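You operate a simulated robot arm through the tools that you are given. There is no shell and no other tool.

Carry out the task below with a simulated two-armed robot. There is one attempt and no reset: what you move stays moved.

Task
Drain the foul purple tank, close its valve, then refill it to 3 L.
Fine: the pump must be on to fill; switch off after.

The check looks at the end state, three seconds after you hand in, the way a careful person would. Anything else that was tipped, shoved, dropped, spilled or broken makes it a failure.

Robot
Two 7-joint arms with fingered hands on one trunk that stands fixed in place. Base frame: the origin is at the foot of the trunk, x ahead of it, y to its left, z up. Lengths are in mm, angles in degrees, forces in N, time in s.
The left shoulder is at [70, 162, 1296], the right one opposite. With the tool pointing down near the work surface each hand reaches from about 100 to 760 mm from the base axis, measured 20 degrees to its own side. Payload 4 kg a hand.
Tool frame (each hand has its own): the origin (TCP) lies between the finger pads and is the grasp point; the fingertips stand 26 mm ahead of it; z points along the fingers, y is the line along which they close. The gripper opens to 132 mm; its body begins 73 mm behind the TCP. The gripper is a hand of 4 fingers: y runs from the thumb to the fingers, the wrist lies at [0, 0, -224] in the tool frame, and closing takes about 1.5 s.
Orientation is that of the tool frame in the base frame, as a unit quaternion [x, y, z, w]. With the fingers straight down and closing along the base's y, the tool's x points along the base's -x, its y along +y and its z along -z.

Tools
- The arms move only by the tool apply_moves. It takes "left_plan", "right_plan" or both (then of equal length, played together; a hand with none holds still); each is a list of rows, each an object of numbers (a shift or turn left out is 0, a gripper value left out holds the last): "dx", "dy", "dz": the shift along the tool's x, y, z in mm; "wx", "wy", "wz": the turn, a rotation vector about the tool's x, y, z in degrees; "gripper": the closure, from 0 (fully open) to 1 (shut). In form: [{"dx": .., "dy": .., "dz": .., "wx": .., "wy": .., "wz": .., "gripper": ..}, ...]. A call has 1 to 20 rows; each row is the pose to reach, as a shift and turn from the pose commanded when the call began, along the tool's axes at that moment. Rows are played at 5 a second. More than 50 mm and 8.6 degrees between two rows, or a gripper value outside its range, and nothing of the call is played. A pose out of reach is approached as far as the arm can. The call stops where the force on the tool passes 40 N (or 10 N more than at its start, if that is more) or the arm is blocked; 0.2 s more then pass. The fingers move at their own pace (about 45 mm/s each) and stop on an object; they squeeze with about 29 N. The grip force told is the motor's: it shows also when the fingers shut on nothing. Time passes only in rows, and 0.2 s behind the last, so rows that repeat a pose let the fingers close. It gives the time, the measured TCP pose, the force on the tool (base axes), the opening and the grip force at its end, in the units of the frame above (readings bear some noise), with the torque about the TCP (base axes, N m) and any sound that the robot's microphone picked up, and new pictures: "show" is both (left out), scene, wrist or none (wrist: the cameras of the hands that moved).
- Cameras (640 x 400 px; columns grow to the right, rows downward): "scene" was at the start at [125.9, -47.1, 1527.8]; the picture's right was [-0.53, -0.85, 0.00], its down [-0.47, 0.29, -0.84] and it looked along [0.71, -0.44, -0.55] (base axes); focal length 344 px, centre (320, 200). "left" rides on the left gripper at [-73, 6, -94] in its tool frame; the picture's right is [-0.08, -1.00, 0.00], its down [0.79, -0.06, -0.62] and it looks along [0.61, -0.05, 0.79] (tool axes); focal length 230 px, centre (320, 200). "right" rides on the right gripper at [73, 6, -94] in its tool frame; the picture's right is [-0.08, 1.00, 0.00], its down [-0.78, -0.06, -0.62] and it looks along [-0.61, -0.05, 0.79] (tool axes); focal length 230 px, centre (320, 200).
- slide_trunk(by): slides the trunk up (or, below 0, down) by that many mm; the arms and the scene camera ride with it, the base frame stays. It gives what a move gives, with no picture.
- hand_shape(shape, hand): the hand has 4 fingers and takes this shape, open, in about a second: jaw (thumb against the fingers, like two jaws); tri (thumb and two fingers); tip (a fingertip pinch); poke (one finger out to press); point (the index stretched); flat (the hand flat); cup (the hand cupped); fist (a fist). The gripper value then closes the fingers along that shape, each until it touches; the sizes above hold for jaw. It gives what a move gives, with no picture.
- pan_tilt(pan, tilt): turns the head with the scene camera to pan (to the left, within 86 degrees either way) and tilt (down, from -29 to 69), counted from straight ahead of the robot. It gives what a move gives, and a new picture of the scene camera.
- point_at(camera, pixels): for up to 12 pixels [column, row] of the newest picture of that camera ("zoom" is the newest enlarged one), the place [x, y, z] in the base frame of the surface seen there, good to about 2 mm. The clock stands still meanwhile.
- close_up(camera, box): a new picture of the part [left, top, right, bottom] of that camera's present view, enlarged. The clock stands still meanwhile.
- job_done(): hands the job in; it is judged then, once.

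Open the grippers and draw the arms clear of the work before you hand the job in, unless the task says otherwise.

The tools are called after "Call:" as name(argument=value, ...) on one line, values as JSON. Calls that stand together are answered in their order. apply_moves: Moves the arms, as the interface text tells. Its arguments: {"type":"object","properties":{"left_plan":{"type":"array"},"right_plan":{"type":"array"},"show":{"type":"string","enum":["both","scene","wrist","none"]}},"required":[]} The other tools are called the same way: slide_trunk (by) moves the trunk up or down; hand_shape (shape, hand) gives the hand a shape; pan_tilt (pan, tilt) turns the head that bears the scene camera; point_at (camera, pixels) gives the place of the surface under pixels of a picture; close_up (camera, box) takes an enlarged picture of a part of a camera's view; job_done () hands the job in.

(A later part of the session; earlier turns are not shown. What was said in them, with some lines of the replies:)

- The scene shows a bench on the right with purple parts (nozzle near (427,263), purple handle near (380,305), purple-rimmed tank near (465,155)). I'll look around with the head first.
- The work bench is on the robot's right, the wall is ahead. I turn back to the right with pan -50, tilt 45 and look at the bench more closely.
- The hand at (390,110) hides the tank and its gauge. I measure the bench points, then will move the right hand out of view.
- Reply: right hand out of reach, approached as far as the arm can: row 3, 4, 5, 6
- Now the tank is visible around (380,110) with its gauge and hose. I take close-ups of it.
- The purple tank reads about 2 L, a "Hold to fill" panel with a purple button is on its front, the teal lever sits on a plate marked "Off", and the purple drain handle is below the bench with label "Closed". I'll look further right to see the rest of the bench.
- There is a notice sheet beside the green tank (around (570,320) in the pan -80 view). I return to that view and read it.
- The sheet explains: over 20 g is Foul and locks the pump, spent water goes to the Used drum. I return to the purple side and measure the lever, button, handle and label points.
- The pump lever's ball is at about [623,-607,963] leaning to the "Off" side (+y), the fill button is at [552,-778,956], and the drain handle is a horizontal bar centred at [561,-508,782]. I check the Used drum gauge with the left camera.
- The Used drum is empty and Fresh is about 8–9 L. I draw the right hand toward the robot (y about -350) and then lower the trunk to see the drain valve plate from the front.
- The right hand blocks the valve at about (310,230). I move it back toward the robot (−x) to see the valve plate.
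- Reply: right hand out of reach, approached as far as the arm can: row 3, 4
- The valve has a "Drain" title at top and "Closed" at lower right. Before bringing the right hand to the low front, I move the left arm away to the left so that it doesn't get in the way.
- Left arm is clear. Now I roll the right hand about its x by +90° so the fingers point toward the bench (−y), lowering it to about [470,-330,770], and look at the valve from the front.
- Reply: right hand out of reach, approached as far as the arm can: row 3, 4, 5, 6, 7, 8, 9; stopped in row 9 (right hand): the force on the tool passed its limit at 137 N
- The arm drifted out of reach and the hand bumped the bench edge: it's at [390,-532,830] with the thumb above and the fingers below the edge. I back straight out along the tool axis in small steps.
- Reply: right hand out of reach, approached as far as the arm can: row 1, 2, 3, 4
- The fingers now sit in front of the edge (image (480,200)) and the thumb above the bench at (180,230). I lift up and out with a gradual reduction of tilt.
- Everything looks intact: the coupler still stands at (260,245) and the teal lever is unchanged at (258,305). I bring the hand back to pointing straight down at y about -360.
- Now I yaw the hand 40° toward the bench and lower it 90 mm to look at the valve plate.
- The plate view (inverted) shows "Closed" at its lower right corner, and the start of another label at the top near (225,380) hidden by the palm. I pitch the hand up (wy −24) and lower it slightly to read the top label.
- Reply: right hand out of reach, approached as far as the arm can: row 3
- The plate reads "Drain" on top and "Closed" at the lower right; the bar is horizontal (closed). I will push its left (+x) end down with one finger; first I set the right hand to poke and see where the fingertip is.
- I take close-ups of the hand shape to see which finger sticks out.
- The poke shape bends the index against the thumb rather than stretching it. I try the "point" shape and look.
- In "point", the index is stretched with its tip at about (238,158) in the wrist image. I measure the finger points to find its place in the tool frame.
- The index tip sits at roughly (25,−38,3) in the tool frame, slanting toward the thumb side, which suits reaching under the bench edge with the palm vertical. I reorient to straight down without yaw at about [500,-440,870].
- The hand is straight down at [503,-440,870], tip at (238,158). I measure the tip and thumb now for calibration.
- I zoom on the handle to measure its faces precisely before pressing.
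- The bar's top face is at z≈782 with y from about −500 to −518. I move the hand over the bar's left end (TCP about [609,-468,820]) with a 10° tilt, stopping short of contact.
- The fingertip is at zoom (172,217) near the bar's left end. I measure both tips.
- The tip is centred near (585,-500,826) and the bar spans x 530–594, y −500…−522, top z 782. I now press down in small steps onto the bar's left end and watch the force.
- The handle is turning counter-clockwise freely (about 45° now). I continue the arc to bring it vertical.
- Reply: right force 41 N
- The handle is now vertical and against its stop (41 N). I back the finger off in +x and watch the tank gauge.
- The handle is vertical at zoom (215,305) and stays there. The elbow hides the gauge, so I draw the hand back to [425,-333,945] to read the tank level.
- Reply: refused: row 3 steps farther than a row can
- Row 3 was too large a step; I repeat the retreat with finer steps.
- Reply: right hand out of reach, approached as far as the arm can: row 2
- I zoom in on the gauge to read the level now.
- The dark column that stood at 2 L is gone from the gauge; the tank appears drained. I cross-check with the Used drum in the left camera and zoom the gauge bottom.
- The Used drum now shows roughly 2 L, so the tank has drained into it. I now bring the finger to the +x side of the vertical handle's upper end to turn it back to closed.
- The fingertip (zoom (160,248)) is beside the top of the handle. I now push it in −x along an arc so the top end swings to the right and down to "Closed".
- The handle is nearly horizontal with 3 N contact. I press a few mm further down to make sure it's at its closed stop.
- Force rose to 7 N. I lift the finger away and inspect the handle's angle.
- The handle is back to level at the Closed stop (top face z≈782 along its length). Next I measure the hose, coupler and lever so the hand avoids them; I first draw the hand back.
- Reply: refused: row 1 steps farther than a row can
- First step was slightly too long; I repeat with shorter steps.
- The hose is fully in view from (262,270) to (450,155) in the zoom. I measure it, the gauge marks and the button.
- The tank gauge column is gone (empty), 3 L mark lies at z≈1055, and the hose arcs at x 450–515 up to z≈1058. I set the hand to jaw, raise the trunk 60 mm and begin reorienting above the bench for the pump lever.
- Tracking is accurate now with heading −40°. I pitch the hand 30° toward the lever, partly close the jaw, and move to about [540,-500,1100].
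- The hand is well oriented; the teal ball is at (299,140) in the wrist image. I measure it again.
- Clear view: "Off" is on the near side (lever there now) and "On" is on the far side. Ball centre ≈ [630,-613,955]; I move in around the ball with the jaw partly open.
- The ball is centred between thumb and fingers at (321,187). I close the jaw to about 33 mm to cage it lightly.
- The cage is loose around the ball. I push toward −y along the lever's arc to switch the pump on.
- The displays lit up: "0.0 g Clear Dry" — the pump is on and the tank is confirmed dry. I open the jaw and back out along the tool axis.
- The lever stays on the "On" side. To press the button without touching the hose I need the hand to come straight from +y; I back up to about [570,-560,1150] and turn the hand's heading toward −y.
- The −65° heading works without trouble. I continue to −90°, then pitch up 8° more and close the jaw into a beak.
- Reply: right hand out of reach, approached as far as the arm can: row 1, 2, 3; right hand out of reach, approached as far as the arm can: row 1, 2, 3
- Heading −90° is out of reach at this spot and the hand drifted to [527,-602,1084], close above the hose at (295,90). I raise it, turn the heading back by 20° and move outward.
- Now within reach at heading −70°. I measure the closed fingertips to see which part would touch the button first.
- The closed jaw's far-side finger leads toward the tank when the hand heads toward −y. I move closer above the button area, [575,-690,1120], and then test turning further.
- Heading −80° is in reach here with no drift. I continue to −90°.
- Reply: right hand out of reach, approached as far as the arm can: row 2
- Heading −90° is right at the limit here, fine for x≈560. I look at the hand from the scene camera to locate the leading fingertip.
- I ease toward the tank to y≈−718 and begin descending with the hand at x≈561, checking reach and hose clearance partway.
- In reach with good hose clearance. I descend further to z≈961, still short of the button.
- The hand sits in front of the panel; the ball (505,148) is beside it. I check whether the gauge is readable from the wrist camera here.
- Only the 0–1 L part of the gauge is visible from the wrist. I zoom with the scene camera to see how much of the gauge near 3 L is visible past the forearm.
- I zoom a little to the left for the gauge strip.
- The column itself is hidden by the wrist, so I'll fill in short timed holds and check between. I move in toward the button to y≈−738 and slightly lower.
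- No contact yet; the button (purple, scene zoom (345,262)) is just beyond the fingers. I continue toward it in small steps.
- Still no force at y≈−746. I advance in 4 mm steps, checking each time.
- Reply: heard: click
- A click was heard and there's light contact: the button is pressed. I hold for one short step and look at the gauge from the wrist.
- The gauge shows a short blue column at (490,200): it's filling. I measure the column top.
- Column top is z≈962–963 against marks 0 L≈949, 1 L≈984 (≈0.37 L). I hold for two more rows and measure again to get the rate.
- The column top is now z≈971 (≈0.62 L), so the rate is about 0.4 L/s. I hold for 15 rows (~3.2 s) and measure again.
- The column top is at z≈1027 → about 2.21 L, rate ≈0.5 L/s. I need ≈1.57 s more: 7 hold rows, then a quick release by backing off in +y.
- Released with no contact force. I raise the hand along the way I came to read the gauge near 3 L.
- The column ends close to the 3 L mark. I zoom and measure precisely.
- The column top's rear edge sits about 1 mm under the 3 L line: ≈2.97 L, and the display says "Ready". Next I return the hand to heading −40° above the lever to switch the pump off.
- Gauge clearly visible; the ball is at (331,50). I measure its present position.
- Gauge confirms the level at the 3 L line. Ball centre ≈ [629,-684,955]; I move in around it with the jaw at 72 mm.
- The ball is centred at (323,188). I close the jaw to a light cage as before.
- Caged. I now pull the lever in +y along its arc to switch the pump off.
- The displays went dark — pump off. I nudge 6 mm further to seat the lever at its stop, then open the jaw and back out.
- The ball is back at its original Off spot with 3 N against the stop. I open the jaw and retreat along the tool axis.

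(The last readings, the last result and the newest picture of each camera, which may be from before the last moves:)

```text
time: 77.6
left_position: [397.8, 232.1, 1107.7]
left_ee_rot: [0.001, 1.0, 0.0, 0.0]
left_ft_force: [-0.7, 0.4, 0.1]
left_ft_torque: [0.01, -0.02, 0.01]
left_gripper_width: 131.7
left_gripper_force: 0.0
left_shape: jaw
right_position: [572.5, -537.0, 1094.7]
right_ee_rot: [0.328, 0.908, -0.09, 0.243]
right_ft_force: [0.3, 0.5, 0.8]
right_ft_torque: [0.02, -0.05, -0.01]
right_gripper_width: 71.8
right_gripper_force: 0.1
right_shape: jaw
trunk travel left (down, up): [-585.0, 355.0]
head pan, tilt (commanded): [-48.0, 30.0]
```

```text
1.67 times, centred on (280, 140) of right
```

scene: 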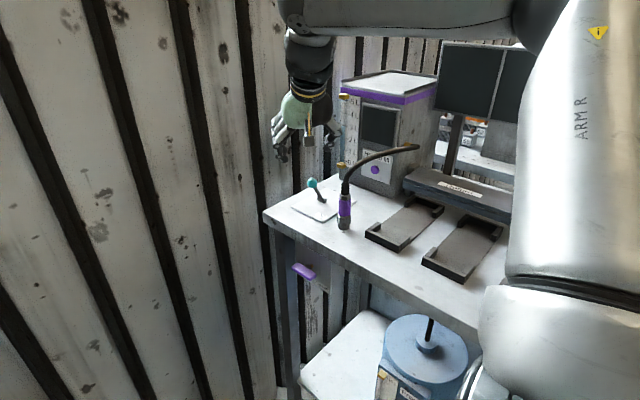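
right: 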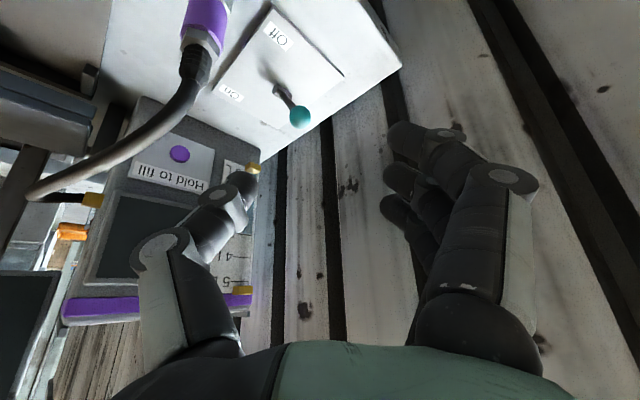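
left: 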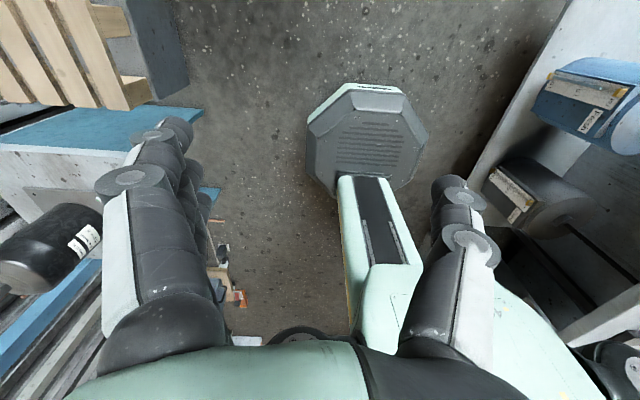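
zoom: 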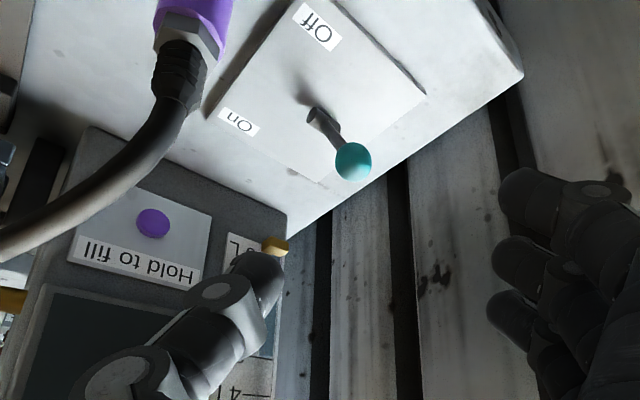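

The lever rests at Off, the handle is horizontal, and nothing else looks disturbed. I retreat the right arm back in front of the robot and open the hand.

Call:
apply_moves(right_plan=[{"dx": 19.2, "dy": 1.1, "dz": -20.5, "wy": 6, "gripper": 0.3}, {"dx": 38.4, "dy": 2.1, "dz": -41, "wy": 12, "gripper": 0.2}, {"dx": 57.7, "dy": 3.2, "dz": -61.4, "wy": 18, "gripper": 0.1}, {"dx": 76.9, "dy": 4.2, "dz": -81.8, "wy": 24, "gripper": 0}, {"dx": 96.1, "dy": 5.3, "dz": -102.3, "wy": 30, "gripper": 0}], show="none")

Call:
apply_moves(right_plan=[{"dx": 30, "dy": 10, "wz": -8}, {"dx": 55, "dy": 20, "wz": -16}, {"dx": 75, "dy": 35, "wz": -24}, {"dx": 90, "dy": 55, "wz": -32}, {"dx": 100, "dy": 75, "wz": -40}], show="both")

```text
time: 78.8
left_position: [398.0, 231.6, 1108.4]
left_ee_rot: [0.001, 1.0, 0.001, 0.0]
left_ft_force: [0.6, 0.2, -0.2]
left_ft_torque: [-0.01, -0.03, 0.01]
left_gripper_width: 132.0
left_gripper_force: 0.1
left_shape: jaw
right_position: [468.7, -444.8, 1122.5]
right_ee_rot: [0.34, 0.94, 0.001, 0.0]
right_ft_force: [0.1, 0.1, 0.4]
right_ft_torque: [0.0, -0.01, -0.04]
right_gripper_width: 131.7
right_gripper_force: 0.0
right_shape: jaw
right hand out of reach, approached as far as the arm can: row 5
trunk travel left (down, up): [-585.0, 355.0]
head pan, tilt (commanded): [-48.0, 30.0]
```

```text
time: 80.0
left_position: [399.1, 230.4, 1107.6]
left_ee_rot: [0.001, 1.0, 0.0, -0.001]
left_ft_force: [0.5, -1.3, -0.4]
left_ft_torque: [-0.03, 0.01, 0.02]
left_gripper_width: 131.8
left_gripper_force: 0.0
left_shape: jaw
right_position: [442.8, -324.9, 1122.0]
right_ee_rot: [-0.003, 1.0, -0.001, -0.001]
right_ft_force: [1.1, 0.0, -0.6]
right_ft_torque: [-0.04, 0.02, 0.01]
right_gripper_width: 131.8
right_gripper_force: 0.1
right_shape: jaw
trunk travel left (down, up): [-585.0, 355.0]
head pan, tilt (commanded): [-48.0, 30.0]
```

scene: 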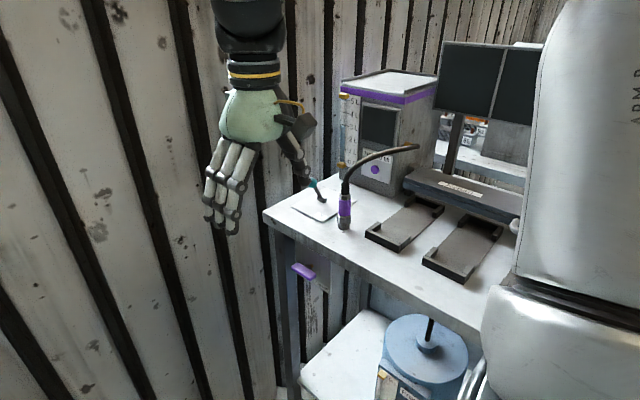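
right: 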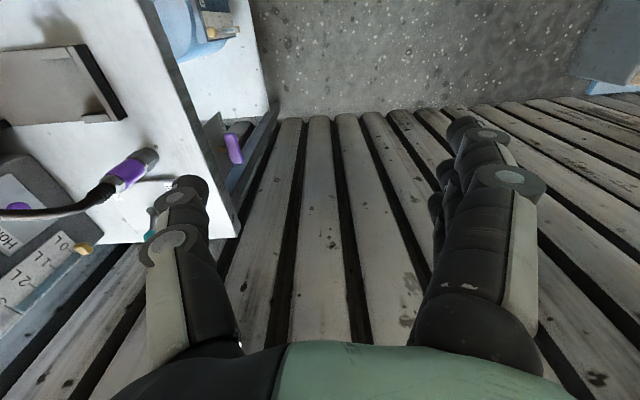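

Arms are clear. I take final close-ups of the gauge, lever and valve handle to confirm the end state.

Call:
close_up(camera="scene", box=[320, 70, 420, 200])

Call:
point_at(camera="scene", pixels=[[345, 128], [344, 132], [345, 124], [344, 140], [311, 183], [300, 270]])

Call:
close_up(camera="scene", box=[260, 220, 388, 300])

Call:
close_up(camera="scene", box=[330, 85, 370, 175])

```text
3.08 times, centred on (370, 135) of scene
```

zoom: 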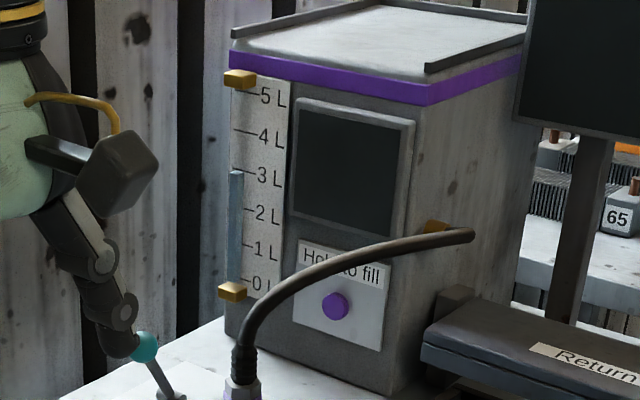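

```text
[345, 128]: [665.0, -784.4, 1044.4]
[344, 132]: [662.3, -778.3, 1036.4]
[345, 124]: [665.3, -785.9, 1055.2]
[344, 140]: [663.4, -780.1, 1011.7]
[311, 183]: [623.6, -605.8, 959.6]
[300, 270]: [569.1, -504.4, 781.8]
```

```text
5.00 times, centred on (324, 260) of scene
```

zoom: 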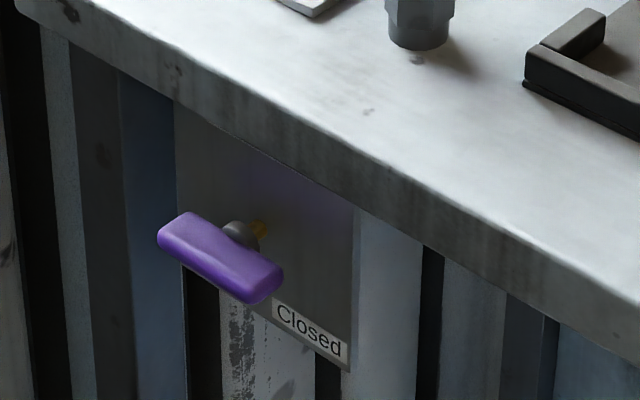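

```text
4.44 times, centred on (350, 130) of scene
```

zoom: 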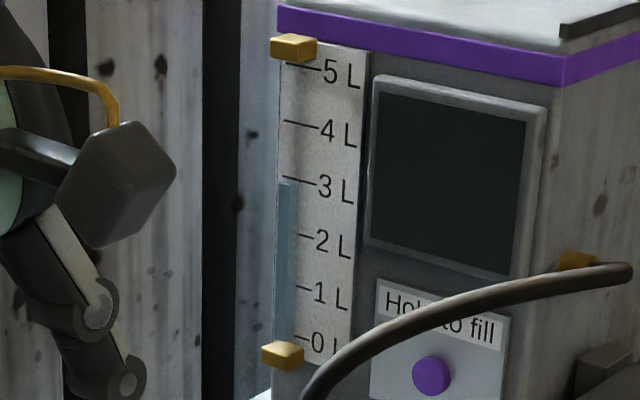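

Final state: valve handle level at "Closed", lever at "Off" with the displays dark, the column at the 3 L line (≈2.97 L), both grippers open and clear of the bench. I hand in the job.

Call:
job_done()

```text
The job is handed in.
```

The purple tank was drained into the Used drum, its drain valve closed again, and the tank refilled to about 2.97 L, which reads at the 3 L line. The pump was on only for the fill and is now off.

- **Drain:** after draining, the tank's display read "0.0 g, Clear, Dry". The Used drum, empty before, then showed about 2 L.
- **Valve:** the handle is level again at "Closed", in its original position.
- **Fill:** I held the button in timed steps and stopped about 1 mm below the 3 L line. The shortest further press would have added about 0.15 L, so I left it there.
- **Pump:** the lever is back at "Off" and the displays are dark.

One slip on the way: early on, the right hand drifted out of reach and hit the front edge of the bench at about x = 390, peaking at 137 N before it stopped. Nothing looked moved in the pictures afterwards, and the hose fitting and pump lever near it were where they had been. I did not measure the cartridge holders there before and after.

Both hands are open and clear of the bench.
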